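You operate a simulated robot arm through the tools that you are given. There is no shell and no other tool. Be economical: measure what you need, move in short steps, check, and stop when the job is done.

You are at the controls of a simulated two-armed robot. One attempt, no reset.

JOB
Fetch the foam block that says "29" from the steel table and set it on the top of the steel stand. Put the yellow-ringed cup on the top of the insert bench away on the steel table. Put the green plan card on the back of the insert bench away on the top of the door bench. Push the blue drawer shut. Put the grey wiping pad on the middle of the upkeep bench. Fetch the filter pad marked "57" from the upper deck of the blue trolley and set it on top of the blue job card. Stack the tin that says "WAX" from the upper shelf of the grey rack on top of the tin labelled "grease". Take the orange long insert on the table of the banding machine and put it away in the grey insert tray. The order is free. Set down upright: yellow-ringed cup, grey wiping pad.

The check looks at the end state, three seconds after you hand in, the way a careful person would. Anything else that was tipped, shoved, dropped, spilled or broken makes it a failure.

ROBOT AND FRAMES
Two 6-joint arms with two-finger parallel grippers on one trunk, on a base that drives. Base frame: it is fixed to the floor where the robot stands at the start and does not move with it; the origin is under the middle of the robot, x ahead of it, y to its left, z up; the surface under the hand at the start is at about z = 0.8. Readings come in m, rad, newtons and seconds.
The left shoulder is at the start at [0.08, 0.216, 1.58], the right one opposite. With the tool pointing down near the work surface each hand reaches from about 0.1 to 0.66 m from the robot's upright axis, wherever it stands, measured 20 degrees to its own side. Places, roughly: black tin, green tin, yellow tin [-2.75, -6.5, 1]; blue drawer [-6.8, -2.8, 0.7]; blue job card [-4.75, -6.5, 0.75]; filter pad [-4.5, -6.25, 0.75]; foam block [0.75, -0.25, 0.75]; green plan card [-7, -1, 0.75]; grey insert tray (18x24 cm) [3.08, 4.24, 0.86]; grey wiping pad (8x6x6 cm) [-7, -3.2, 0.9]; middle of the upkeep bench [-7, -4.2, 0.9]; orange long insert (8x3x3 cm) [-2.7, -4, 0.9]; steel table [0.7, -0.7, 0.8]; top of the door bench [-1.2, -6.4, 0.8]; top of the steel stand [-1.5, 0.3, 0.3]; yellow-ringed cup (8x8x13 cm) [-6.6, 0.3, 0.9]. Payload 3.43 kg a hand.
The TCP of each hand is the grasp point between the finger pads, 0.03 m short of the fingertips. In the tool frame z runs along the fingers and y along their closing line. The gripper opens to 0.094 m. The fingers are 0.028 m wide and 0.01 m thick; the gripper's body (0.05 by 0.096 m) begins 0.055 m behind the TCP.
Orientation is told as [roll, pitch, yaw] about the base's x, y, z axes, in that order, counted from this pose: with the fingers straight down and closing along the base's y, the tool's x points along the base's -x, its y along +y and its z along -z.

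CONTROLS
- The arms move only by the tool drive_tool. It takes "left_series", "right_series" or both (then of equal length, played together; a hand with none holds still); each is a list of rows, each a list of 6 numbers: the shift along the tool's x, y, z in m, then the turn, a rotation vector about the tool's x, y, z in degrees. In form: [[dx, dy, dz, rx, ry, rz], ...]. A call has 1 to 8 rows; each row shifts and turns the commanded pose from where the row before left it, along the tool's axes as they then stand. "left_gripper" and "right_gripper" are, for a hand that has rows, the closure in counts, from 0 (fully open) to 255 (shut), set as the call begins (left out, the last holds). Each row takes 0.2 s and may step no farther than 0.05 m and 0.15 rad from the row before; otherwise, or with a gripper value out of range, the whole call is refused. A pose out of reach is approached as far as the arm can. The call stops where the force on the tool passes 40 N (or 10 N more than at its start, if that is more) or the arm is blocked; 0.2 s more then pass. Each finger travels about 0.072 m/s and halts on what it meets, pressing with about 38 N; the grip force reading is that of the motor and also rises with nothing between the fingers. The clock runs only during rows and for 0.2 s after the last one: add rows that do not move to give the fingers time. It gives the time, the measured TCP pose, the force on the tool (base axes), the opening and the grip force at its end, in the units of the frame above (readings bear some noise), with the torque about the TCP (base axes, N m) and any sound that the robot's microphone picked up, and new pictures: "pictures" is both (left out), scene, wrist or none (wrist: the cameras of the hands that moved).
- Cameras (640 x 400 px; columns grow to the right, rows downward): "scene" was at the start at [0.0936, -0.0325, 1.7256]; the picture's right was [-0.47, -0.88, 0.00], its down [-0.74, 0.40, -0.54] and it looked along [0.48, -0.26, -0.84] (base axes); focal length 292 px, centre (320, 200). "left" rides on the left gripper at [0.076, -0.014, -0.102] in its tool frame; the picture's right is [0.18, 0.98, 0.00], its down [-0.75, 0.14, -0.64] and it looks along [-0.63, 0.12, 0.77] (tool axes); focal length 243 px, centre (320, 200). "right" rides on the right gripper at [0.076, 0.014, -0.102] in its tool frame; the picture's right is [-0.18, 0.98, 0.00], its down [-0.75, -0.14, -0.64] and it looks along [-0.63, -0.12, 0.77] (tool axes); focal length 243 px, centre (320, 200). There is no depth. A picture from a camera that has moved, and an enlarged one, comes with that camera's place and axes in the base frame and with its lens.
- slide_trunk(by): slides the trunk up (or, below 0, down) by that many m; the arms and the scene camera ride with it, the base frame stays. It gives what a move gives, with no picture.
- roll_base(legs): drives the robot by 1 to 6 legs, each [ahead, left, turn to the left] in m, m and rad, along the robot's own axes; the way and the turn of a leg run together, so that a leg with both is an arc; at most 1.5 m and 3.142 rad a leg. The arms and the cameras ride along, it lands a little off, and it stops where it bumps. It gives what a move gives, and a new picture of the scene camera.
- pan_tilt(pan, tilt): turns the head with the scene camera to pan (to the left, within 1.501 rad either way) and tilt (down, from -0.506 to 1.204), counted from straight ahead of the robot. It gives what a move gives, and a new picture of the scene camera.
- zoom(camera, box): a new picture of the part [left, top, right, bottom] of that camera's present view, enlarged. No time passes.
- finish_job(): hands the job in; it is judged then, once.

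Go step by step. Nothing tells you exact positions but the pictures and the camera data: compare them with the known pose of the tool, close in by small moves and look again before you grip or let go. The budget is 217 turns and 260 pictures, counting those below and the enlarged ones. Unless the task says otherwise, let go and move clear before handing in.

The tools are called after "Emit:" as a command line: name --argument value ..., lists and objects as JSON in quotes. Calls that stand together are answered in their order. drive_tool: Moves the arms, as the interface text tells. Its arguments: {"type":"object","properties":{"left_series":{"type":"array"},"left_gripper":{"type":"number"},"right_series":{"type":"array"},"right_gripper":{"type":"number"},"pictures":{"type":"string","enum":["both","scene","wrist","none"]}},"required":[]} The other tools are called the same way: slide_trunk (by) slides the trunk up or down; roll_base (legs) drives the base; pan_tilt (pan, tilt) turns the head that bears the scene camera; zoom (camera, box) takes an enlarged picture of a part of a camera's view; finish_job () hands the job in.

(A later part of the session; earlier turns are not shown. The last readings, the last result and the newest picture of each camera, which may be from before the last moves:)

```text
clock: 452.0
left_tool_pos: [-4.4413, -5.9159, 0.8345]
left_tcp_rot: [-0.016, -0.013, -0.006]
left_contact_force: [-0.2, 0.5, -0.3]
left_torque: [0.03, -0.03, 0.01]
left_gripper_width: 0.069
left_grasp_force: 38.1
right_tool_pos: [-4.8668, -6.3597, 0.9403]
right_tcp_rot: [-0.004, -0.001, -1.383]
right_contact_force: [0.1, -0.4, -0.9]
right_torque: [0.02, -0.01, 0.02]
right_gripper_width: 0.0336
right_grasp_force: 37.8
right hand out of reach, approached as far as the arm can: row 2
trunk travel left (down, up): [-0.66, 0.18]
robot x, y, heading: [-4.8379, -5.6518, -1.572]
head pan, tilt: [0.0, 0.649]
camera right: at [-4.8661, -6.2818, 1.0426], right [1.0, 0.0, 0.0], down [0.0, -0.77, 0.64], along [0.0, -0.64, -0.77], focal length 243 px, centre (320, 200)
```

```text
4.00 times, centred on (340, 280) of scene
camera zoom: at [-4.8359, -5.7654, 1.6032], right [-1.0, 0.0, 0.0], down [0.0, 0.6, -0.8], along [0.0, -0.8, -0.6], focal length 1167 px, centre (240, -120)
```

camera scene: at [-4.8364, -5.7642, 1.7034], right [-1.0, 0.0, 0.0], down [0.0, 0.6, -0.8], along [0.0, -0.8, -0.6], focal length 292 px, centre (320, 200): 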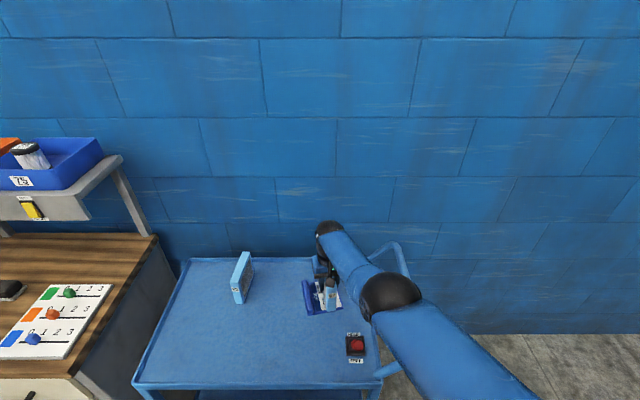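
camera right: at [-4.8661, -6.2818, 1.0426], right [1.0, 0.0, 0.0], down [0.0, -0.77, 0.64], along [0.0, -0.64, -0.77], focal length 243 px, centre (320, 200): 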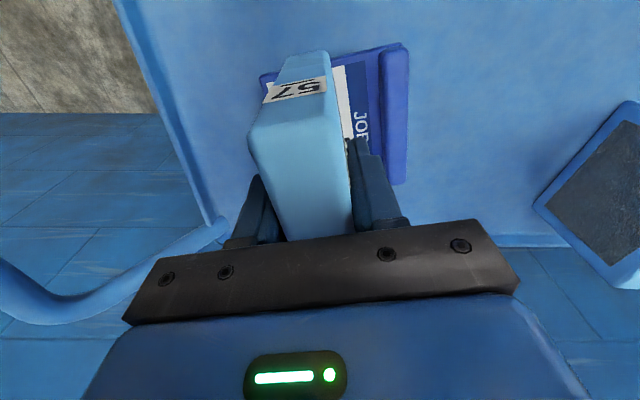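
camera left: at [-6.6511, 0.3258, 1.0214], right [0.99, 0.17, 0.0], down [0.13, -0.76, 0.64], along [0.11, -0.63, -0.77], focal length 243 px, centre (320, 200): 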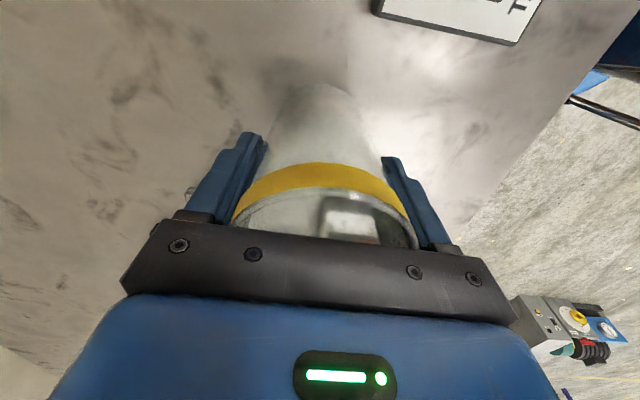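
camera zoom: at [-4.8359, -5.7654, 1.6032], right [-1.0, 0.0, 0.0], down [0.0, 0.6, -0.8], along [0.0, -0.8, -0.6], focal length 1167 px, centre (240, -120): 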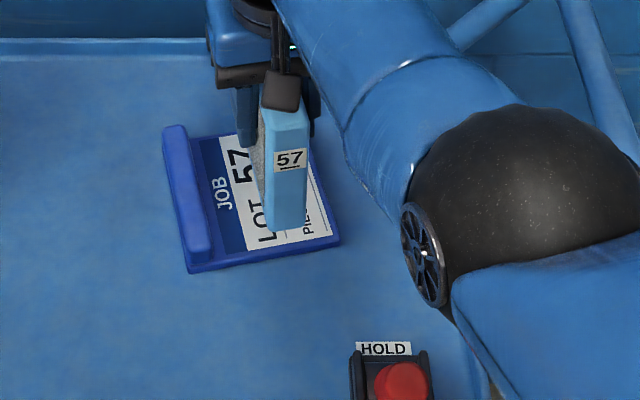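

The pad is over the plate. I lower with the trunk, then creep.

Emit:
slide_trunk --by -0.035

Emit:
drive_tool --right_series '[[0, 0, 0.003, 0, 0, 0], [0, 0, 0.002, 0, 0, 0], [0, 0, 0.002, 0, 0, 0], [0, 0, 0, 0, 0, 0]]' --pictures "wrist"

```text
clock: 452.8
left_tool_pos: [-4.442, -5.9165, 0.7968]
left_tcp_rot: [-0.014, -0.013, -0.005]
left_contact_force: [0.2, -0.2, -0.3]
left_torque: [0.01, 0.0, 0.0]
left_gripper_width: 0.0691
left_grasp_force: 38.1
right_tool_pos: [-4.8672, -6.3583, 0.9036]
right_tcp_rot: [-0.004, 0.0, -1.384]
right_contact_force: [0.0, 0.1, -1.1]
right_torque: [0.05, 0.01, 0.01]
right_gripper_width: 0.0336
right_grasp_force: 37.8
trunk travel left (down, up): [-0.625, 0.215]
robot x, y, heading: [-4.8373, -5.6512, -1.573]
head pan, tilt: [0.0, 0.649]
```

```text
clock: 453.8
left_tool_pos: [-4.4417, -5.9164, 0.7987]
left_tcp_rot: [-0.016, -0.013, -0.006]
left_contact_force: [0.0, 0.2, -0.2]
left_torque: [0.01, -0.02, 0.01]
left_gripper_width: 0.0689
left_grasp_force: 38.0
right_tool_pos: [-4.8665, -6.3583, 0.8979]
right_tcp_rot: [-0.003, 0.0, -1.384]
right_contact_force: [-0.4, -0.4, -0.4]
right_torque: [0.01, 0.0, 0.02]
right_gripper_width: 0.0338
right_grasp_force: 38.1
trunk travel left (down, up): [-0.625, 0.215]
robot x, y, heading: [-4.8337, -5.6493, -1.574]
head pan, tilt: [0.0, 0.649]
camera right: at [-4.866, -6.282, 1.0], right [1.0, 0.0, 0.0], down [0.0, -0.77, 0.64], along [0.0, -0.64, -0.77], focal length 243 px, centre (320, 200)
```

right: 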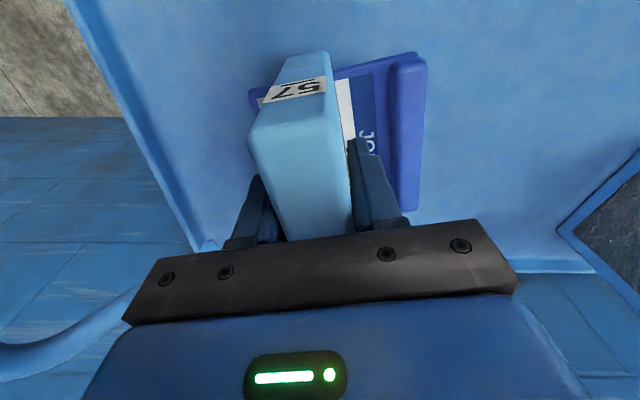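

Emit:
drive_tool --right_series '[[0, 0, 0.002, 0, 0, 0], [0, 0, 0.002, 0, 0, 0], [0, 0, 0.002, 0, 0, 0], [0, 0, 0.002, 0, 0, 0], [0, 0, 0, 0, 0, 0]]' --pictures "none"

```text
clock: 455.0
left_tool_pos: [-4.442, -5.9159, 0.7976]
left_tcp_rot: [-0.016, -0.014, -0.005]
left_contact_force: [0.7, 0.3, -1.2]
left_torque: [0.03, -0.01, 0.01]
left_gripper_width: 0.069
left_grasp_force: 37.8
right_tool_pos: [-4.8663, -6.3566, 0.8933]
right_tcp_rot: [-0.005, -0.003, -1.383]
right_contact_force: [-0.3, -2.2, 8.8]
right_torque: [-0.21, -0.08, 0.0]
right_gripper_width: 0.0337
right_grasp_force: 37.7
right hand out of reach, approached as far as the arm can: row 4
trunk travel left (down, up): [-0.625, 0.215]
robot x, y, heading: [-4.8353, -5.6458, -1.574]
head pan, tilt: [0.0, 0.649]
```

Contact. I open partly and rise.

Emit:
drive_tool --right_series '[[0, 0, 0, 0, 0, 0], [0, 0, 0, 0, 0, 0], [0, 0, 0, 0, 0, 0], [0, 0, -0.03, 0, 0, 0], [0, 0, -0.04, 0, 0, 0], [0, 0, -0.04, 0, 0, 0]]' --right_gripper 93 --pictures "wrist"

Emit:
zoom --camera "scene" --box '[280, 210, 400, 310]'

```text
clock: 456.4
left_tool_pos: [-4.4417, -5.9169, 0.7979]
left_tcp_rot: [-0.016, -0.014, -0.006]
left_contact_force: [-0.5, -0.1, -0.6]
left_torque: [0.02, 0.05, -0.01]
left_gripper_width: 0.0691
left_grasp_force: 38.1
right_tool_pos: [-4.8647, -6.3545, 1.0024]
right_tcp_rot: [-0.003, 0.0, -1.384]
right_contact_force: [0.6, 0.2, -0.2]
right_torque: [0.0, 0.01, -0.03]
right_gripper_width: 0.0596
right_grasp_force: 0.0
trunk travel left (down, up): [-0.625, 0.215]
robot x, y, heading: [-4.8367, -5.6482, -1.574]
head pan, tilt: [0.0, 0.649]
camera right: at [-4.8641, -6.2777, 1.1057], right [1.0, 0.0, 0.0], down [0.0, -0.77, 0.64], along [0.0, -0.64, -0.77], focal length 243 px, centre (320, 200)
```

right: 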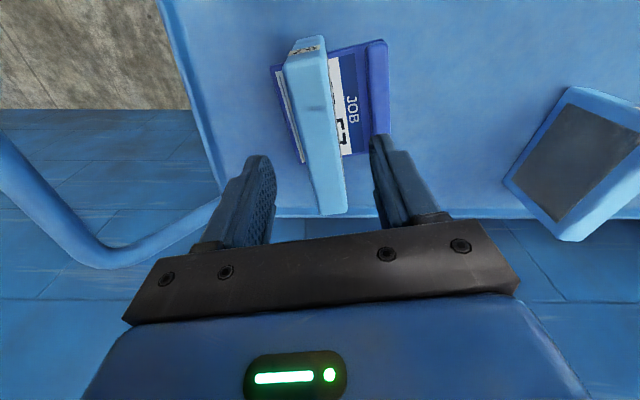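

```text
4.00 times, centred on (340, 260) of scene
camera zoom: at [-4.8354, -5.7654, 1.5682], right [-1.0, 0.0, 0.0], down [0.0, 0.6, -0.8], along [0.0, -0.8, -0.6], focal length 1167 px, centre (240, -40)
```

zoom: 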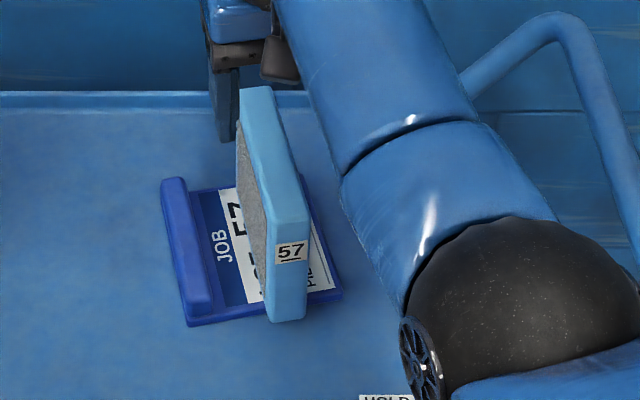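

Pad 57 stands on the job card. Next is the orange long insert on the banding machine's table; I back off, raise the trunk, move east and turn to face the table from the south.

Emit:
slide_trunk --by 0.2

Emit:
roll_base --legs '[[-0.4, 0, 0], [0, 1.0, 0], [0, 0.9, 0], [0, 0, 3.14]]'

Emit:
pan_tilt --pan 0.0 --tilt 0.6

```text
clock: 458.6
left_tool_pos: [-4.4417, -5.9159, 0.9988]
left_tcp_rot: [-0.013, -0.012, -0.006]
left_contact_force: [-0.2, -0.7, -0.5]
left_torque: [0.0, 0.04, -0.01]
left_gripper_width: 0.0693
left_grasp_force: 38.1
right_tool_pos: [-4.8645, -6.3545, 1.2042]
right_tcp_rot: [-0.003, 0.002, -1.382]
right_contact_force: [0.0, 0.3, 0.5]
right_torque: [0.01, 0.03, 0.0]
right_gripper_width: 0.0597
right_grasp_force: 0.0
trunk travel left (down, up): [-0.825, 0.015]
robot x, y, heading: [-4.8365, -5.6542, -1.575]
head pan, tilt: [0.0, 0.649]
```

```text
clock: 477.4
left_tool_pos: [-3.3164, -4.9918, 0.9987]
left_tcp_rot: [-0.015, -0.014, 3.093]
left_contact_force: [0.2, -1.0, -0.8]
left_torque: [0.01, -0.02, -0.01]
left_gripper_width: 0.0692
left_grasp_force: 37.9
right_tool_pos: [-2.8754, -4.5716, 1.2025]
right_tcp_rot: [-0.004, -0.001, 1.716]
right_contact_force: [0.2, 0.0, 0.6]
right_torque: [-0.03, 0.02, 0.0]
right_gripper_width: 0.0596
right_grasp_force: 0.0
trunk travel left (down, up): [-0.825, 0.015]
robot x, y, heading: [-2.9347, -5.2785, 1.524]
head pan, tilt: [0.0, 0.649]
camera scene: at [-2.9259, -5.158, 1.7682], right [1.0, -0.05, 0.0], down [-0.03, -0.6, -0.8], along [0.04, 0.8, -0.6], focal length 292 px, centre (320, 200)
```

scene: 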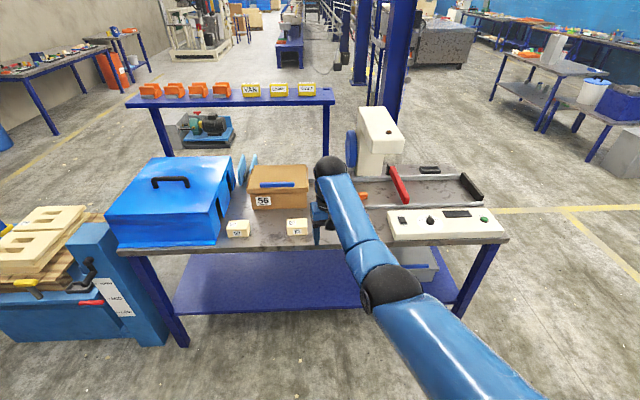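

```text
clock: 478.1
left_tool_pos: [-3.3159, -4.9909, 0.9985]
left_tcp_rot: [-0.016, -0.014, 3.091]
left_contact_force: [-0.4, -0.5, -1.6]
left_torque: [0.01, 0.0, 0.0]
left_gripper_width: 0.0693
left_grasp_force: 37.6
right_tool_pos: [-2.8762, -4.5717, 1.2029]
right_tcp_rot: [-0.003, 0.002, 1.715]
right_contact_force: [1.1, 0.3, -0.8]
right_torque: [0.0, 0.02, 0.0]
right_gripper_width: 0.0598
right_grasp_force: 0.1
trunk travel left (down, up): [-0.825, 0.015]
robot x, y, heading: [-2.9348, -5.2735, 1.522]
head pan, tilt: [0.0, 0.6]
camera scene: at [-2.9259, -5.1565, 1.7725], right [1.0, -0.05, 0.0], down [-0.03, -0.56, -0.82], along [0.04, 0.82, -0.57], focal length 292 px, centre (320, 200)
```

scene: 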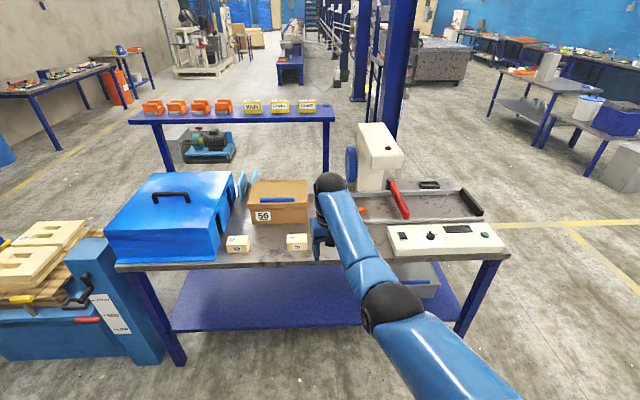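

Emit:
drive_tool --right_series '[[0.04, -0.03, 0, 0, 0, 0], [0.04, -0.03, 0, 0, 0, 0], [0.04, -0.03, 0, 0, 0, 0], [0, -0.05, 0, 0, 0, 0], [0, -0.05, 0, 0, 0, 0]]' --right_gripper 0 --pictures "none"

Emit:
zoom --camera "scene" --box '[220, 110, 520, 280]'

```text
clock: 479.3
left_tool_pos: [-3.3142, -4.992, 0.9981]
left_tcp_rot: [-0.016, -0.015, 3.091]
left_contact_force: [-0.2, 0.6, -0.4]
left_torque: [0.0, 0.0, 0.01]
left_gripper_width: 0.069
left_grasp_force: 38.1
right_tool_pos: [-2.6757, -4.607, 1.1598]
right_tcp_rot: [-0.002, 0.0, 1.715]
right_contact_force: [0.1, 0.0, -0.6]
right_torque: [0.01, 0.04, -0.01]
right_gripper_width: 0.094
right_grasp_force: 0.1
right hand out of reach, approached as far as the arm can: row 1, 2, 3
trunk travel left (down, up): [-0.825, 0.015]
robot x, y, heading: [-2.9342, -5.2755, 1.524]
head pan, tilt: [0.0, 0.6]
```

```text
2.13 times, centred on (370, 195) of scene
camera zoom: at [-2.9225, -5.1561, 1.7724], right [1.0, -0.05, 0.0], down [-0.03, -0.56, -0.82], along [0.04, 0.82, -0.57], focal length 622 px, centre (213, 211)
```

zoom: 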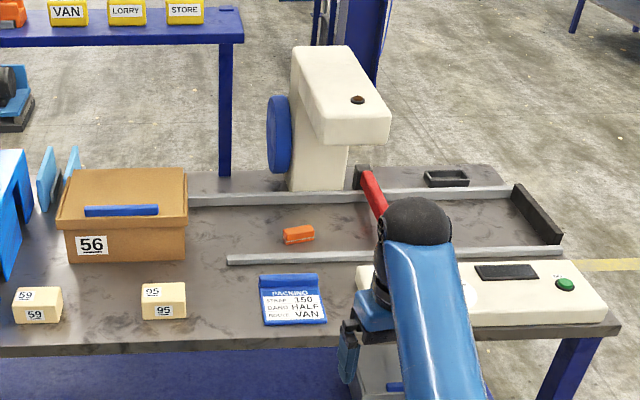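

The orange insert lies between the rails at about [-2.66, -3.97], just in front of the banding head. I drive closer carefully and look with the wrist camera.

Emit:
roll_base --legs '[[0, 0, 0.046], [0.36, 0, 0]]'

Emit:
drive_tool --right_series '[[0, 0, 0, 0, 0, -8.4]]'

```text
clock: 482.0
left_tool_pos: [-3.3305, -4.6493, 0.9982]
left_tcp_rot: [-0.018, -0.013, -3.142]
left_contact_force: [-0.5, -0.6, -0.4]
left_torque: [0.03, 0.0, 0.01]
left_gripper_width: 0.069
left_grasp_force: 38.1
right_tool_pos: [-2.7107, -4.2364, 1.1624]
right_tcp_rot: [-0.004, -0.004, 1.764]
right_contact_force: [0.1, -0.3, 0.3]
right_torque: [0.0, 0.0, -0.03]
right_gripper_width: 0.0943
right_grasp_force: 0.1
trunk travel left (down, up): [-0.825, 0.015]
robot x, y, heading: [-2.9347, -4.9076, 1.577]
head pan, tilt: [0.0, 0.6]
camera scene: at [-2.932, -4.797, 1.7729], right [1.0, 0.0, 0.0], down [0.0, -0.56, -0.83], along [0.0, 0.83, -0.56], focal length 292 px, centre (320, 200)
```

scene: 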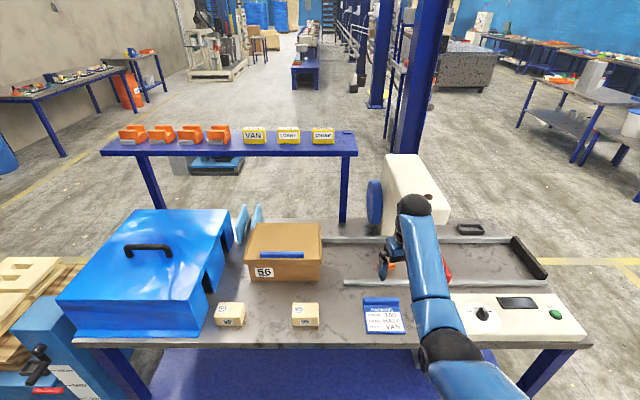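

```text
clock: 482.4
left_tool_pos: [-3.3292, -4.6465, 0.9974]
left_tcp_rot: [-0.013, -0.013, 3.142]
left_contact_force: [-0.6, 0.6, -0.5]
left_torque: [-0.01, 0.01, 0.0]
left_gripper_width: 0.0689
left_grasp_force: 38.1
right_tool_pos: [-2.7102, -4.2304, 1.1595]
right_tcp_rot: [-0.005, 0.001, 1.912]
right_contact_force: [0.1, 0.0, -0.1]
right_torque: [-0.01, 0.0, 0.0]
right_gripper_width: 0.0939
right_grasp_force: 0.0
trunk travel left (down, up): [-0.825, 0.015]
robot x, y, heading: [-2.9338, -4.9115, 1.574]
head pan, tilt: [0.0, 0.6]
camera scene: at [-2.9319, -4.7908, 1.7724], right [1.0, 0.0, 0.0], down [0.0, -0.57, -0.82], along [0.0, 0.82, -0.57], focal length 292 px, centre (320, 200)
camera right: at [-2.6991, -4.309, 1.262], right [-0.99, -0.15, 0.0], down [-0.12, 0.76, 0.64], along [-0.1, 0.63, -0.77], focal length 243 px, centre (320, 200)
```

scene: 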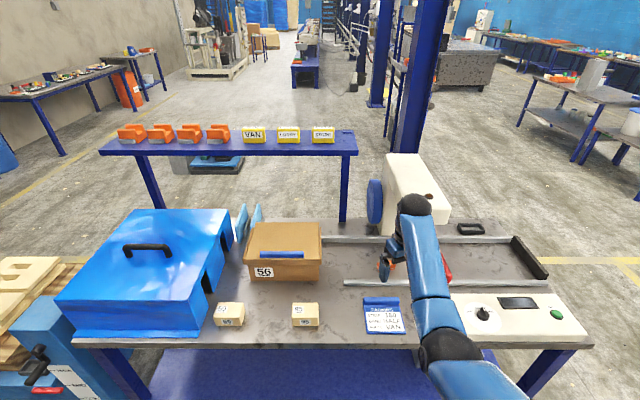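
right: 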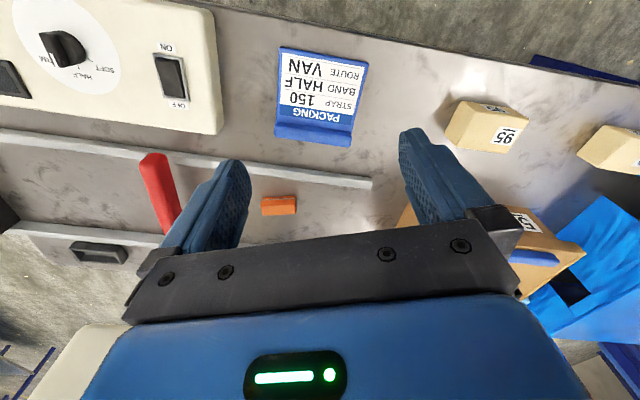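

Insert centre ≈ [-2.667, -3.977], long axis turned ≈ 18° from x. I rotate the right hand about 92° so the fingers close across its 3 cm width, camera on the free (west) side.

Emit:
drive_tool --right_series '[[0, 0, 0, 0, 0, 8.4], [0, 0, 0, 0, 0, 8.4], [0, 0, 0, 0, 0, 8.4], [0, 0, 0, 0, 0, 8.4], [0, 0, 0, 0, 0, 8.4], [0, 0, 0, 0, 0, 8.4], [0, 0, 0, 0, 0, 8.4], [0, 0, 0, 0, 0, 8.4]]' --pictures "none"

Emit:
drive_tool --right_series '[[0, 0, 0, 0, 0, 8.4], [0, 0, 0, 0, 0, 8.4], [0, 0, 0, 0, 0, 7.7], [0, 0, 0, 0, 0, 0]]' --pictures "wrist"

```text
clock: 484.2
left_tool_pos: [-3.331, -4.6461, 0.9983]
left_tcp_rot: [-0.017, -0.013, -3.141]
left_contact_force: [-0.5, -0.1, -0.8]
left_torque: [-0.03, 0.02, -0.01]
left_gripper_width: 0.069
left_grasp_force: 38.3
right_tool_pos: [-2.7105, -4.2308, 1.1592]
right_tcp_rot: [-0.002, -0.005, 0.735]
right_contact_force: [-0.8, -0.4, -0.1]
right_torque: [0.0, 0.02, -0.01]
right_gripper_width: 0.094
right_grasp_force: 0.0
trunk travel left (down, up): [-0.825, 0.015]
robot x, y, heading: [-2.9345, -4.9135, 1.574]
head pan, tilt: [0.0, 0.6]
```

```text
clock: 485.2
left_tool_pos: [-3.3299, -4.6463, 0.9992]
left_tcp_rot: [-0.014, -0.013, 3.142]
left_contact_force: [-0.3, 0.1, -0.4]
left_torque: [0.02, -0.04, 0.01]
left_gripper_width: 0.0691
left_grasp_force: 37.4
right_tool_pos: [-2.7117, -4.232, 1.1598]
right_tcp_rot: [0.001, -0.003, 0.307]
right_contact_force: [-0.9, -0.7, -0.5]
right_torque: [-0.01, 0.02, 0.04]
right_gripper_width: 0.0941
right_grasp_force: 0.1
trunk travel left (down, up): [-0.825, 0.015]
robot x, y, heading: [-2.9331, -4.9116, 1.572]
head pan, tilt: [0.0, 0.6]
camera right: at [-2.7881, -4.2433, 1.2619], right [-0.12, 0.99, 0.0], down [0.76, 0.09, 0.64], along [0.64, 0.08, -0.76], focal length 243 px, centre (320, 200)
```

right: 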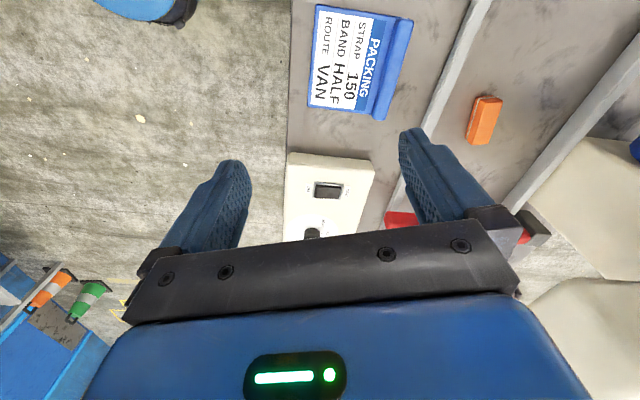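

I tuck the cup back a bit and drive forward so the right hand comes over the insert.

Emit:
drive_tool --left_series '[[0, 0.04, 0, 0, 0, 0], [0, 0.04, 0, 0, 0, 0]]' --pictures "none"

Emit:
roll_base --legs '[[0.26, 0, 0]]'

Emit:
drive_tool --right_series '[[-0.035, 0.0, 0, 0, 0, 0], [0, 0, 0, 0, 0, 0]]' --pictures "wrist"

```text
clock: 485.8
left_tool_pos: [-3.348, -4.6375, 1.0255]
left_tcp_rot: [-0.081, -0.125, 2.916]
left_contact_force: [0.3, 0.0, 0.3]
left_torque: [0.01, 0.0, 0.0]
left_gripper_width: 0.0691
left_grasp_force: 38.1
right_tool_pos: [-2.7109, -4.2334, 1.1584]
right_tcp_rot: [-0.002, -0.004, 0.312]
right_contact_force: [0.3, 0.0, -0.1]
right_torque: [-0.01, 0.01, -0.01]
right_gripper_width: 0.0938
right_grasp_force: 0.0
trunk travel left (down, up): [-0.825, 0.015]
robot x, y, heading: [-2.9357, -4.9134, 1.57]
head pan, tilt: [0.0, 0.6]
stopped in row 2 (left hand): the arm was blocked; the commanded pose is now the measured one
```

```text
clock: 487.7
left_tool_pos: [-3.3493, -4.3858, 1.0287]
left_tcp_rot: [-0.088, -0.125, 2.918]
left_contact_force: [-0.1, -0.4, -0.1]
left_torque: [-0.01, 0.02, -0.03]
left_gripper_width: 0.0692
left_grasp_force: 38.2
right_tool_pos: [-2.7124, -3.9817, 1.163]
right_tcp_rot: [0.004, -0.005, 0.309]
right_contact_force: [0.3, -0.5, 0.8]
right_torque: [0.02, -0.01, -0.03]
right_gripper_width: 0.0945
right_grasp_force: 0.1
trunk travel left (down, up): [-0.825, 0.015]
robot x, y, heading: [-2.9371, -4.6581, 1.574]
head pan, tilt: [0.0, 0.6]
camera scene: at [-2.9324, -4.5431, 1.7731], right [1.0, 0.0, 0.0], down [0.0, -0.56, -0.83], along [0.0, 0.83, -0.56], focal length 292 px, centre (320, 200)
```

scene: 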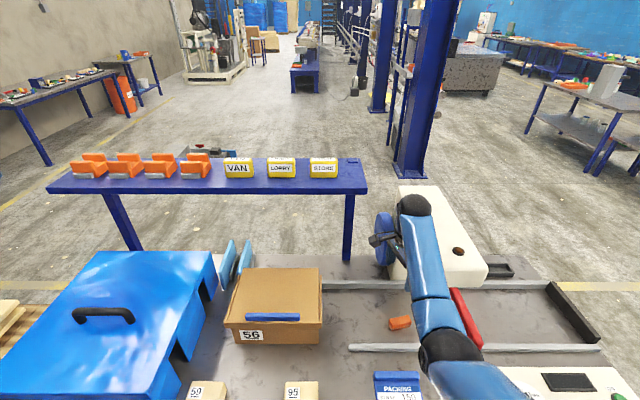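

```text
clock: 488.0
left_tool_pos: [-3.3534, -4.3809, 1.029]
left_tcp_rot: [-0.085, -0.124, 2.919]
left_contact_force: [-0.6, 0.1, -0.7]
left_torque: [-0.03, -0.04, 0.0]
left_gripper_width: 0.0688
left_grasp_force: 38.0
right_tool_pos: [-2.7112, -3.9724, 1.1597]
right_tcp_rot: [-0.004, 0.002, 0.321]
right_contact_force: [-0.6, -0.3, 0.8]
right_torque: [-0.03, -0.01, 0.01]
right_gripper_width: 0.094
right_grasp_force: 0.0
trunk travel left (down, up): [-0.825, 0.015]
robot x, y, heading: [-2.933, -4.6566, 1.576]
head pan, tilt: [0.0, 0.6]
stopped in row 1 (right hand): the force on the tool passed its limit at 60 N (the readings are from after the stop); the commanded pose is now the measured one
camera right: at [-2.7875, -3.9837, 1.2628], right [-0.14, 0.99, -0.01], down [0.76, 0.11, 0.64], along [0.64, 0.08, -0.77], focal length 243 px, centre (320, 200)
```

right: 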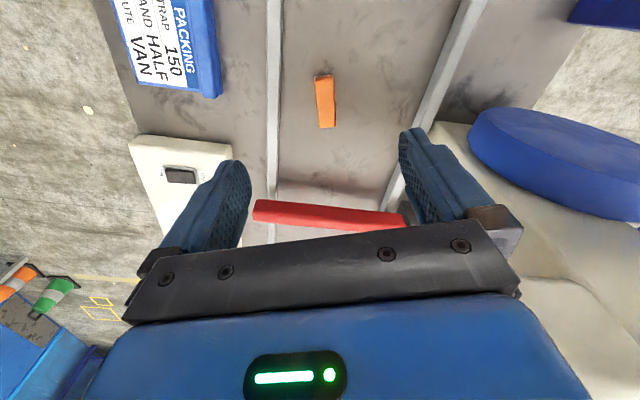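

The hand touched the banding head when moving east, so I back away west and tilt the hand 40° so that the wrist stays west, clear of the head.

Emit:
drive_tool --right_series '[[0.03, 0, 0, 0, 0, 0], [0.04, 0, 0, 0, 0, 0], [0, 0, 0, 0, -8, 0], [0, 0, 0, 0, -8, 0], [0, 0, 0, 0, -8, 0], [0, 0, 0, 0, -8, 0], [0, 0, 0, 0, -8, 0], [0, 0, 0, 0, 0, 0]]'

```text
clock: 489.8
left_tool_pos: [-3.3508, -4.3815, 1.0295]
left_tcp_rot: [-0.085, -0.127, 2.917]
left_contact_force: [0.4, -0.5, -0.1]
left_torque: [0.0, 0.01, -0.03]
left_gripper_width: 0.0689
left_grasp_force: 37.7
right_tool_pos: [-2.7717, -3.9955, 1.1593]
right_tcp_rot: [-0.006, -0.694, 0.323]
right_contact_force: [0.5, 0.1, -0.6]
right_torque: [-0.04, 0.01, -0.02]
right_gripper_width: 0.0942
right_grasp_force: 0.0
trunk travel left (down, up): [-0.825, 0.015]
robot x, y, heading: [-2.9321, -4.6594, 1.575]
head pan, tilt: [0.0, 0.6]
camera scene: at [-2.9322, -4.5368, 1.7725], right [1.0, 0.0, 0.0], down [0.0, -0.57, -0.82], along [0.0, 0.82, -0.57], focal length 292 px, centre (320, 200)
camera right: at [-2.8941, -4.0218, 1.1897], right [-0.18, 0.98, 0.11], down [0.2, -0.08, 0.98], along [0.96, 0.19, -0.18], focal length 243 px, centre (320, 200)
```

scene: 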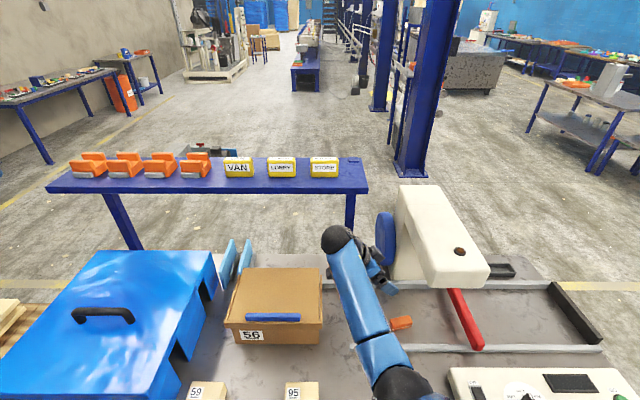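
right: 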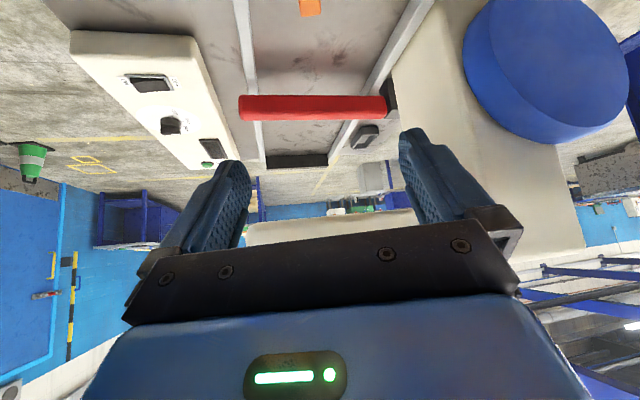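

Now clear of the head. I move 6 cm east (away from the carton), then lower with the trunk and look.

Emit:
drive_tool --right_series '[[-0.0218, -0.0095, 0.0182, 0, 0, 0], [-0.0218, -0.0095, 0.0182, 0, 0, 0]]' --pictures "none"

Emit:
slide_trunk --by -0.17

Emit:
drive_tool --right_series '[[0, 0, 0, 0, 0, 0]]' --pictures "wrist"

```text
clock: 490.4
left_tool_pos: [-3.3491, -4.3818, 1.0287]
left_tcp_rot: [-0.083, -0.131, 2.921]
left_contact_force: [0.7, -0.6, -1.3]
left_torque: [0.02, 0.03, 0.01]
left_gripper_width: 0.0691
left_grasp_force: 38.3
right_tool_pos: [-2.7106, -3.9939, 1.1606]
right_tcp_rot: [-0.005, -0.691, 0.325]
right_contact_force: [-0.2, -0.5, 0.3]
right_torque: [0.03, 0.04, 0.03]
right_gripper_width: 0.0937
right_grasp_force: 0.1
trunk travel left (down, up): [-0.825, 0.015]
robot x, y, heading: [-2.9286, -4.6553, 1.571]
head pan, tilt: [0.0, 0.6]
```

```text
clock: 492.3
left_tool_pos: [-3.3504, -4.3821, 0.859]
left_tcp_rot: [-0.084, -0.129, 2.919]
left_contact_force: [0.0, 0.4, 0.1]
left_torque: [0.02, 0.03, 0.0]
left_gripper_width: 0.069
left_grasp_force: 38.1
right_tool_pos: [-2.7124, -3.9948, 0.9911]
right_tcp_rot: [-0.005, -0.693, 0.323]
right_contact_force: [-1.9, -0.7, 0.2]
right_torque: [0.02, 0.0, 0.02]
right_gripper_width: 0.094
right_grasp_force: 0.0
trunk travel left (down, up): [-0.655, 0.185]
robot x, y, heading: [-2.932, -4.6594, 1.575]
head pan, tilt: [0.0, 0.6]
```

```text
clock: 492.7
left_tool_pos: [-3.351, -4.3818, 0.8601]
left_tcp_rot: [-0.083, -0.127, 2.917]
left_contact_force: [-0.6, -0.4, -1.2]
left_torque: [0.02, 0.0, 0.01]
left_gripper_width: 0.0692
left_grasp_force: 38.2
right_tool_pos: [-2.7126, -3.9952, 0.9903]
right_tcp_rot: [-0.005, -0.693, 0.322]
right_contact_force: [0.1, 0.3, 0.7]
right_torque: [0.04, 0.0, -0.03]
right_gripper_width: 0.0938
right_grasp_force: 0.0
trunk travel left (down, up): [-0.655, 0.185]
robot x, y, heading: [-2.9338, -4.6578, 1.57]
head pan, tilt: [0.0, 0.6]
camera right: at [-2.8346, -4.0212, 1.0206], right [-0.18, 0.98, 0.11], down [0.2, -0.08, 0.98], along [0.96, 0.19, -0.19], focal length 243 px, centre (320, 200)
```

right: 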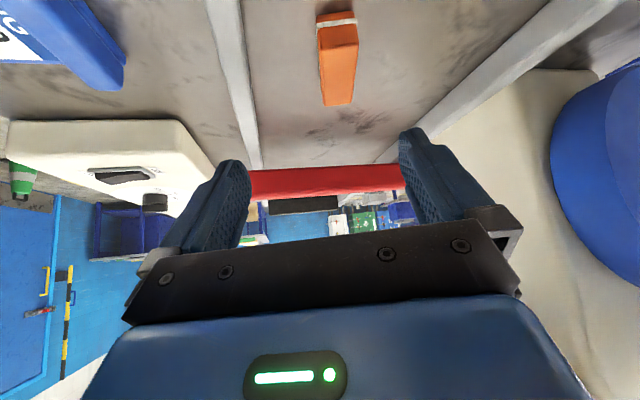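

Emit:
drive_tool --right_series '[[0.0232, 0.017, 0, 0, 0, 0], [0, 0, 0.03, 0, 0, 0], [0, 0, 0.03, 0, 0, 0], [0, 0, 0.015, 0, 0, 0]]' --pictures "wrist"

```text
clock: 493.7
left_tool_pos: [-3.3492, -4.3812, 0.8582]
left_tcp_rot: [-0.082, -0.126, 2.919]
left_contact_force: [0.5, -0.4, 0.0]
left_torque: [0.01, -0.04, 0.01]
left_gripper_width: 0.069
left_grasp_force: 38.2
right_tool_pos: [-2.6892, -3.9703, 0.9169]
right_tcp_rot: [-0.005, -0.694, 0.326]
right_contact_force: [0.7, -0.6, 0.2]
right_torque: [0.01, 0.0, -0.01]
right_gripper_width: 0.0942
right_grasp_force: 0.0
trunk travel left (down, up): [-0.655, 0.185]
robot x, y, heading: [-2.9319, -4.6556, 1.575]
head pan, tilt: [0.0, 0.6]
camera right: at [-2.8112, -3.9972, 0.9476], right [-0.18, 0.98, 0.11], down [0.2, -0.08, 0.98], along [0.96, 0.19, -0.19], focal length 243 px, centre (320, 200)
```

right: 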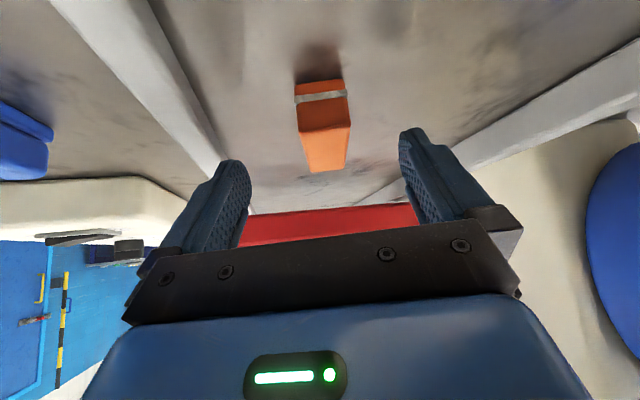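

Emit:
drive_tool --right_series '[[-0.004, 0, 0.014, 0, 0, 0], [0, 0, 0.012, 0, 0, 0], [0, 0, 0, 0, 0, 0]]' --pictures "wrist"

```text
clock: 494.5
left_tool_pos: [-3.35, -4.3809, 0.8598]
left_tcp_rot: [-0.082, -0.128, 2.919]
left_contact_force: [-0.5, 0.6, -1.0]
left_torque: [0.02, -0.01, 0.0]
left_gripper_width: 0.0691
left_grasp_force: 37.8
right_tool_pos: [-2.6705, -3.9656, 0.899]
right_tcp_rot: [-0.007, -0.693, 0.324]
right_contact_force: [-1.7, -0.2, -0.8]
right_torque: [0.02, -0.01, 0.01]
right_gripper_width: 0.0939
right_grasp_force: 0.0
trunk travel left (down, up): [-0.655, 0.185]
robot x, y, heading: [-2.933, -4.6566, 1.576]
head pan, tilt: [0.0, 0.6]
camera right: at [-2.7926, -3.9915, 0.9296], right [-0.18, 0.98, 0.11], down [0.2, -0.08, 0.98], along [0.96, 0.19, -0.19], focal length 243 px, centre (320, 200)
```

right: 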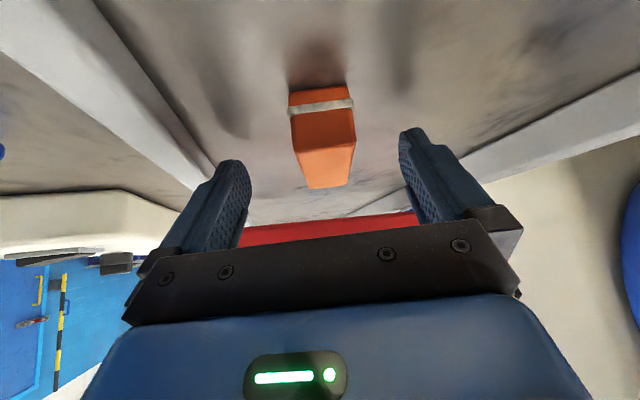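

Emit:
drive_tool --right_series '[[0.002, 0, 0.0025, 0, 0, 0], [0, 0, 0, 0, 0, 0], [0, 0, 0, 0, 0, 0], [0, 0, 0, 0, 0, 0], [0, 0, 0, 0, 0, 0], [0, 0, 0, 0, 0, 0]]' --right_gripper 255 --pictures "wrist"

```text
clock: 495.9
left_tool_pos: [-3.3494, -4.3822, 0.8576]
left_tcp_rot: [-0.085, -0.128, 2.919]
left_contact_force: [0.1, -0.9, -0.4]
left_torque: [-0.03, -0.01, 0.0]
left_gripper_width: 0.0689
left_grasp_force: 38.1
right_tool_pos: [-2.67, -3.9647, 0.8967]
right_tcp_rot: [-0.004, -0.693, 0.326]
right_contact_force: [0.3, -0.6, 0.4]
right_torque: [0.0, 0.01, -0.03]
right_gripper_width: 0.0314
right_grasp_force: 37.7
trunk travel left (down, up): [-0.655, 0.185]
robot x, y, heading: [-2.9315, -4.6562, 1.576]
head pan, tilt: [0.0, 0.6]
camera right: at [-2.7925, -3.9909, 0.9268], right [-0.18, 0.98, 0.11], down [0.2, -0.08, 0.98], along [0.96, 0.19, -0.19], focal length 243 px, centre (320, 200)
```

right: 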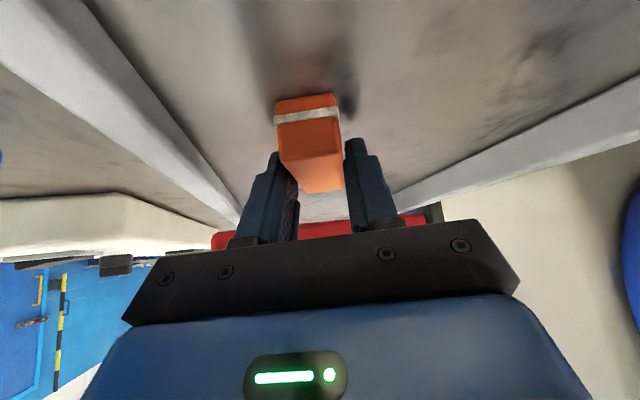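

Gripped at 31 mm. I lift slowly.

Emit:
drive_tool --right_series '[[-0.0032, 0, -0.0038, 0, 0, 0], [-0.0064, 0, -0.0077, 0, 0, 0], [-0.0096, 0, -0.0115, 0, 0, 0], [-0.0128, 0, -0.0154, 0, 0, 0], [-0.0128, 0, -0.0154, 0, 0, 0]]' --pictures "wrist"

```text
clock: 497.1
left_tool_pos: [-3.3508, -4.3808, 0.8584]
left_tcp_rot: [-0.084, -0.128, 2.917]
left_contact_force: [0.2, 0.1, -1.0]
left_torque: [0.0, 0.01, 0.01]
left_gripper_width: 0.0692
left_grasp_force: 37.8
right_tool_pos: [-2.6713, -3.9614, 0.9683]
right_tcp_rot: [-0.006, -0.693, 0.323]
right_contact_force: [-0.2, 0.4, 0.0]
right_torque: [0.01, -0.01, -0.03]
right_gripper_width: 0.0313
right_grasp_force: 37.8
trunk travel left (down, up): [-0.655, 0.185]
robot x, y, heading: [-2.9325, -4.6538, 1.575]
head pan, tilt: [0.0, 0.6]
camera right: at [-2.7926, -3.9891, 0.9975], right [-0.18, 0.98, 0.11], down [0.2, -0.08, 0.98], along [0.96, 0.19, -0.19], focal length 243 px, centre (320, 200)
```

right: 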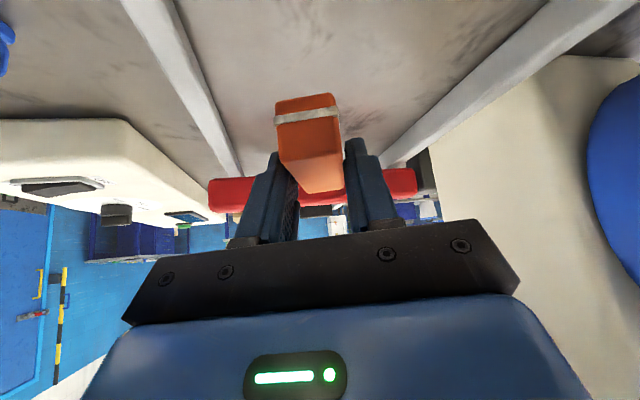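

Held. I move west from the head, raise, and drive away toward the steel table.

Emit:
drive_tool --right_series '[[0.0218, 0.0095, -0.0182, 0, 0, 0], [0.0218, 0.0095, -0.0182, 0, 0, 0], [0.008, 0.003, -0.007, 0, 0, 0]]' --pictures "none"

Emit:
slide_trunk --by 0.14

Emit:
roll_base --legs '[[-0.5, 0, 0], [0, -1.2, 0], [0, -1.2, 0], [1.4, 0, 0], [1.4, 0, 0], [1.0, 0, 0]]'

```text
clock: 497.9
left_tool_pos: [-3.3495, -4.3816, 0.8593]
left_tcp_rot: [-0.084, -0.127, 2.917]
left_contact_force: [-0.4, -0.5, -0.1]
left_torque: [0.0, -0.01, 0.01]
left_gripper_width: 0.069
left_grasp_force: 37.5
right_tool_pos: [-2.7413, -3.9626, 0.9673]
right_tcp_rot: [-0.005, -0.693, 0.321]
right_contact_force: [-0.1, -0.2, -0.3]
right_torque: [0.01, -0.01, -0.02]
right_gripper_width: 0.0312
right_grasp_force: 37.8
trunk travel left (down, up): [-0.655, 0.185]
robot x, y, heading: [-2.935, -4.6572, 1.575]
head pan, tilt: [0.0, 0.6]
```

```text
clock: 499.6
left_tool_pos: [-3.3503, -4.3813, 0.9984]
left_tcp_rot: [-0.083, -0.127, 2.922]
left_contact_force: [0.1, 0.4, -0.2]
left_torque: [0.01, -0.01, 0.01]
left_gripper_width: 0.0691
left_grasp_force: 38.0
right_tool_pos: [-2.7422, -3.9616, 1.1084]
right_tcp_rot: [-0.005, -0.694, 0.324]
right_contact_force: [0.9, 1.1, -0.4]
right_torque: [0.02, -0.03, 0.03]
right_gripper_width: 0.0312
right_grasp_force: 38.3
trunk travel left (down, up): [-0.795, 0.045]
robot x, y, heading: [-2.9339, -4.6538, 1.575]
head pan, tilt: [0.0, 0.6]
```

```text
clock: 532.0
left_tool_pos: [-0.7692, -1.0751, 0.9989]
left_tcp_rot: [-0.085, -0.126, 2.873]
left_contact_force: [-0.1, -0.9, 0.2]
left_torque: [-0.01, -0.02, -0.01]
left_gripper_width: 0.069
left_grasp_force: 38.7
right_tool_pos: [-0.1413, -0.6862, 1.1082]
right_tcp_rot: [-0.005, -0.693, 0.277]
right_contact_force: [-0.7, -0.2, -0.5]
right_torque: [0.01, 0.03, 0.0]
right_gripper_width: 0.0315
right_grasp_force: 38.2
trunk travel left (down, up): [-0.795, 0.045]
robot x, y, heading: [-0.3703, -1.3689, 1.527]
head pan, tilt: [0.0, 0.6]
camera scene: at [-0.3598, -1.2503, 1.7426], right [1.0, -0.04, 0.0], down [-0.02, -0.56, -0.83], along [0.04, 0.82, -0.56], focal length 292 px, centre (320, 200)
```

scene: 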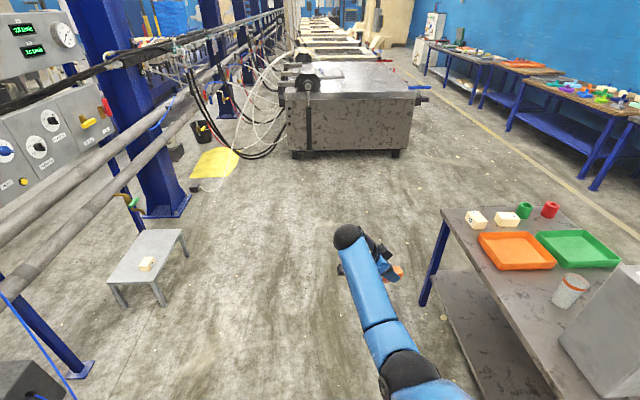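

At the steel table's west side. I shift a bit west and turn to face the table (+x).

Emit:
roll_base --legs '[[0, 0.15, 0], [0, 0, -1.53]]'

Emit:
pan_tilt --pan 0.1 --tilt 0.85

```text
clock: 537.1
left_tool_pos: [-0.2356, -0.9498, 0.9984]
left_tcp_rot: [-0.083, -0.128, 1.335]
left_contact_force: [0.6, 0.4, -1.3]
left_torque: [-0.01, -0.01, 0.0]
left_gripper_width: 0.069
left_grasp_force: 37.6
right_tool_pos: [0.1741, -1.5625, 1.1074]
right_tcp_rot: [-0.005, -0.694, -1.258]
right_contact_force: [-0.1, -0.6, -0.1]
right_torque: [0.01, -0.03, 0.0]
right_gripper_width: 0.0316
right_grasp_force: 37.8
trunk travel left (down, up): [-0.795, 0.045]
robot x, y, heading: [-0.5149, -1.3598, -0.011]
head pan, tilt: [0.0, 0.6]
camera scene: at [-0.3944, -1.3616, 1.7425], right [-0.01, -1.0, 0.0], down [-0.57, 0.0, -0.82], along [0.82, -0.01, -0.57], focal length 292 px, centre (320, 200)
```

scene: 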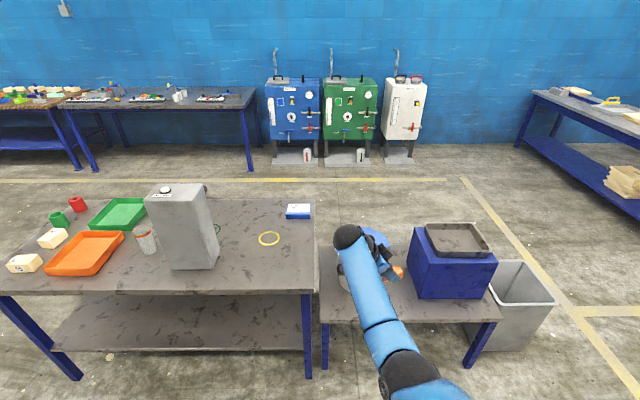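

```text
clock: 537.9
left_tool_pos: [-0.2342, -0.9486, 0.9991]
left_tcp_rot: [-0.083, -0.127, 1.334]
left_contact_force: [-0.4, 0.1, -0.6]
left_torque: [0.0, 0.02, 0.01]
left_gripper_width: 0.0689
left_grasp_force: 37.6
right_tool_pos: [0.1751, -1.5622, 1.1076]
right_tcp_rot: [-0.006, -0.693, -1.258]
right_contact_force: [0.1, 0.5, -1.0]
right_torque: [0.02, 0.0, -0.01]
right_gripper_width: 0.0312
right_grasp_force: 38.2
trunk travel left (down, up): [-0.795, 0.045]
robot x, y, heading: [-0.5205, -1.3625, -0.004]
head pan, tilt: [0.099, 0.85]
camera scene: at [-0.4048, -1.3541, 1.7216], right [0.09, -1.0, 0.0], down [-0.75, -0.07, -0.66], along [0.66, 0.06, -0.75], focal length 292 px, centre (320, 200)
```

scene: 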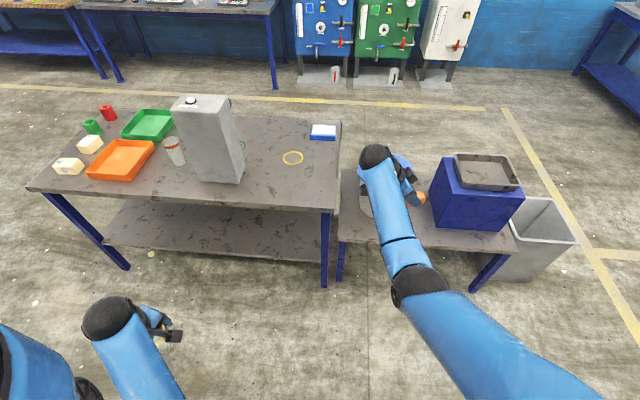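

The yellow ring is at about [0.645, -1.132]. I extend the left arm with the cup in front.

Emit:
drive_tool --left_series '[[0.0135, -0.0455, 0, 0, 0, 0], [0.0135, -0.0455, 0, 0, 0, 0], [0.0135, -0.0455, 0, 0, 0, 0], [0.0135, -0.0455, 0, 0, 0, 0], [0.0135, -0.0455, 0, 0, 0, 0], [0.0135, -0.0455, 0, 0, 0, 0], [0.0135, -0.0455, 0, 0, 0, 0], [0.0135, -0.0455, 0, 0, 0, 0]]' --pictures "none"

```text
clock: 539.7
left_tool_pos: [0.0924, -1.1401, 1.0121]
left_tcp_rot: [-0.083, -0.128, 1.337]
left_contact_force: [0.3, 0.0, -1.4]
left_torque: [-0.02, 0.02, 0.01]
left_gripper_width: 0.0693
left_grasp_force: 38.1
right_tool_pos: [0.1771, -1.5624, 1.1071]
right_tcp_rot: [-0.007, -0.692, -1.258]
right_contact_force: [-0.6, 0.1, -0.1]
right_torque: [0.01, -0.03, -0.02]
right_gripper_width: 0.0314
right_grasp_force: 38.3
trunk travel left (down, up): [-0.795, 0.045]
robot x, y, heading: [-0.5168, -1.3621, -0.009]
head pan, tilt: [0.099, 0.85]
```

I bring the cup hand back to exactly upright.

Emit:
drive_tool --left_series '[[0, 0, 0, -2.79, 3.4, -6.54], [0, 0, 0, -2.79, 3.4, -6.54], [0, 0, 0, 0, 0, 0]]' --pictures "wrist"

Emit:
roll_base --legs '[[0.5, 0.03, 0]]'

```text
clock: 540.5
left_tool_pos: [0.0904, -1.1413, 1.0144]
left_tcp_rot: [0.0, 0.001, 1.562]
left_contact_force: [0.4, -0.6, -0.3]
left_torque: [0.02, 0.02, 0.02]
left_gripper_width: 0.0691
left_grasp_force: 37.9
right_tool_pos: [0.1756, -1.5623, 1.1071]
right_tcp_rot: [-0.004, -0.692, -1.259]
right_contact_force: [0.8, -0.5, -1.1]
right_torque: [0.02, 0.01, 0.01]
right_gripper_width: 0.0313
right_grasp_force: 37.8
trunk travel left (down, up): [-0.795, 0.045]
robot x, y, heading: [-0.5136, -1.3611, -0.01]
head pan, tilt: [0.099, 0.85]
camera left: at [0.1042, -1.2187, 1.1162], right [-0.98, -0.17, 0.0], down [-0.13, 0.76, 0.64], along [-0.11, 0.63, -0.77], focal length 243 px, centre (320, 200)
```

left: 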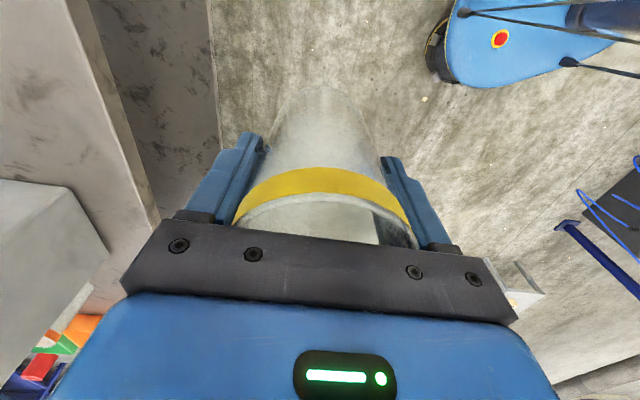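

```text
clock: 543.4
left_tool_pos: [0.5902, -1.1045, 1.0156]
left_tcp_rot: [-0.004, 0.001, 1.57]
left_contact_force: [0.0, -0.1, -0.4]
left_torque: [-0.02, -0.02, -0.01]
left_gripper_width: 0.069
left_grasp_force: 38.0
right_tool_pos: [0.6791, -1.5263, 1.1081]
right_tcp_rot: [-0.003, -0.693, -1.251]
right_contact_force: [-0.6, 0.2, -0.3]
right_torque: [0.01, -0.01, -0.03]
right_gripper_width: 0.0314
right_grasp_force: 38.5
trunk travel left (down, up): [-0.795, 0.045]
robot x, y, heading: [-0.0103, -1.3296, 0.003]
head pan, tilt: [0.099, 0.85]
camera scene: at [0.0963, -1.3247, 1.7218], right [0.1, -0.99, 0.0], down [-0.75, -0.08, -0.66], along [0.66, 0.07, -0.75], focal length 292 px, centre (320, 200)
```

scene: 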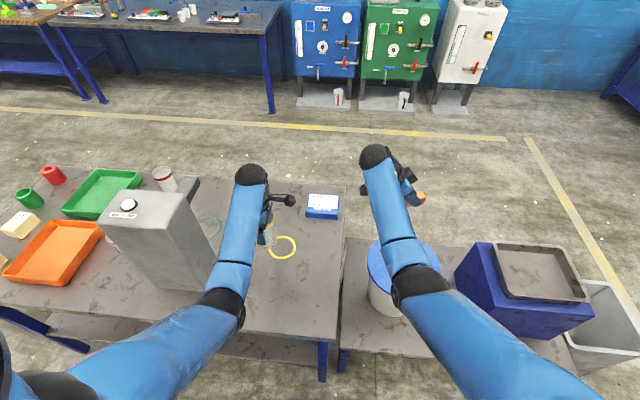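

Ring centre ≈ [0.66, -1.13]. I move the cup over it and look.

Emit:
drive_tool --left_series '[[0.0125, -0.035, 0, 0, 0, 0], [0.0125, -0.035, 0, 0, 0, 0], [0, 0, 0, 0, 0, 0]]'

```text
clock: 544.2
left_tool_pos: [0.6624, -1.1315, 1.014]
left_tcp_rot: [-0.001, 0.001, 1.568]
left_contact_force: [-0.5, 0.3, -0.4]
left_torque: [0.02, 0.0, 0.01]
left_gripper_width: 0.0694
left_grasp_force: 38.1
right_tool_pos: [0.6822, -1.5262, 1.1091]
right_tcp_rot: [-0.005, -0.694, -1.248]
right_contact_force: [0.2, 0.9, -0.8]
right_torque: [0.0, 0.02, 0.01]
right_gripper_width: 0.0314
right_grasp_force: 37.7
trunk travel left (down, up): [-0.795, 0.045]
robot x, y, heading: [-0.0127, -1.3368, -0.003]
head pan, tilt: [0.099, 0.85]
camera scene: at [0.0986, -1.3242, 1.7216], right [0.1, -0.99, 0.0], down [-0.75, -0.08, -0.66], along [0.66, 0.07, -0.75], focal length 292 px, centre (320, 200)
camera left: at [0.6761, -1.2083, 1.1155], right [-0.98, -0.18, 0.0], down [-0.14, 0.75, 0.64], along [-0.12, 0.63, -0.77], focal length 243 px, centre (320, 200)
```

scene: 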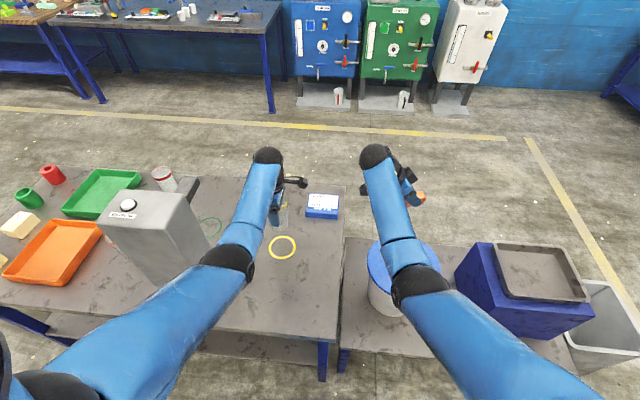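
left: 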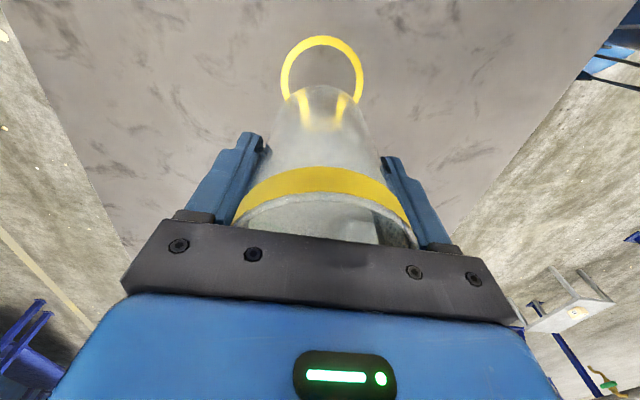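

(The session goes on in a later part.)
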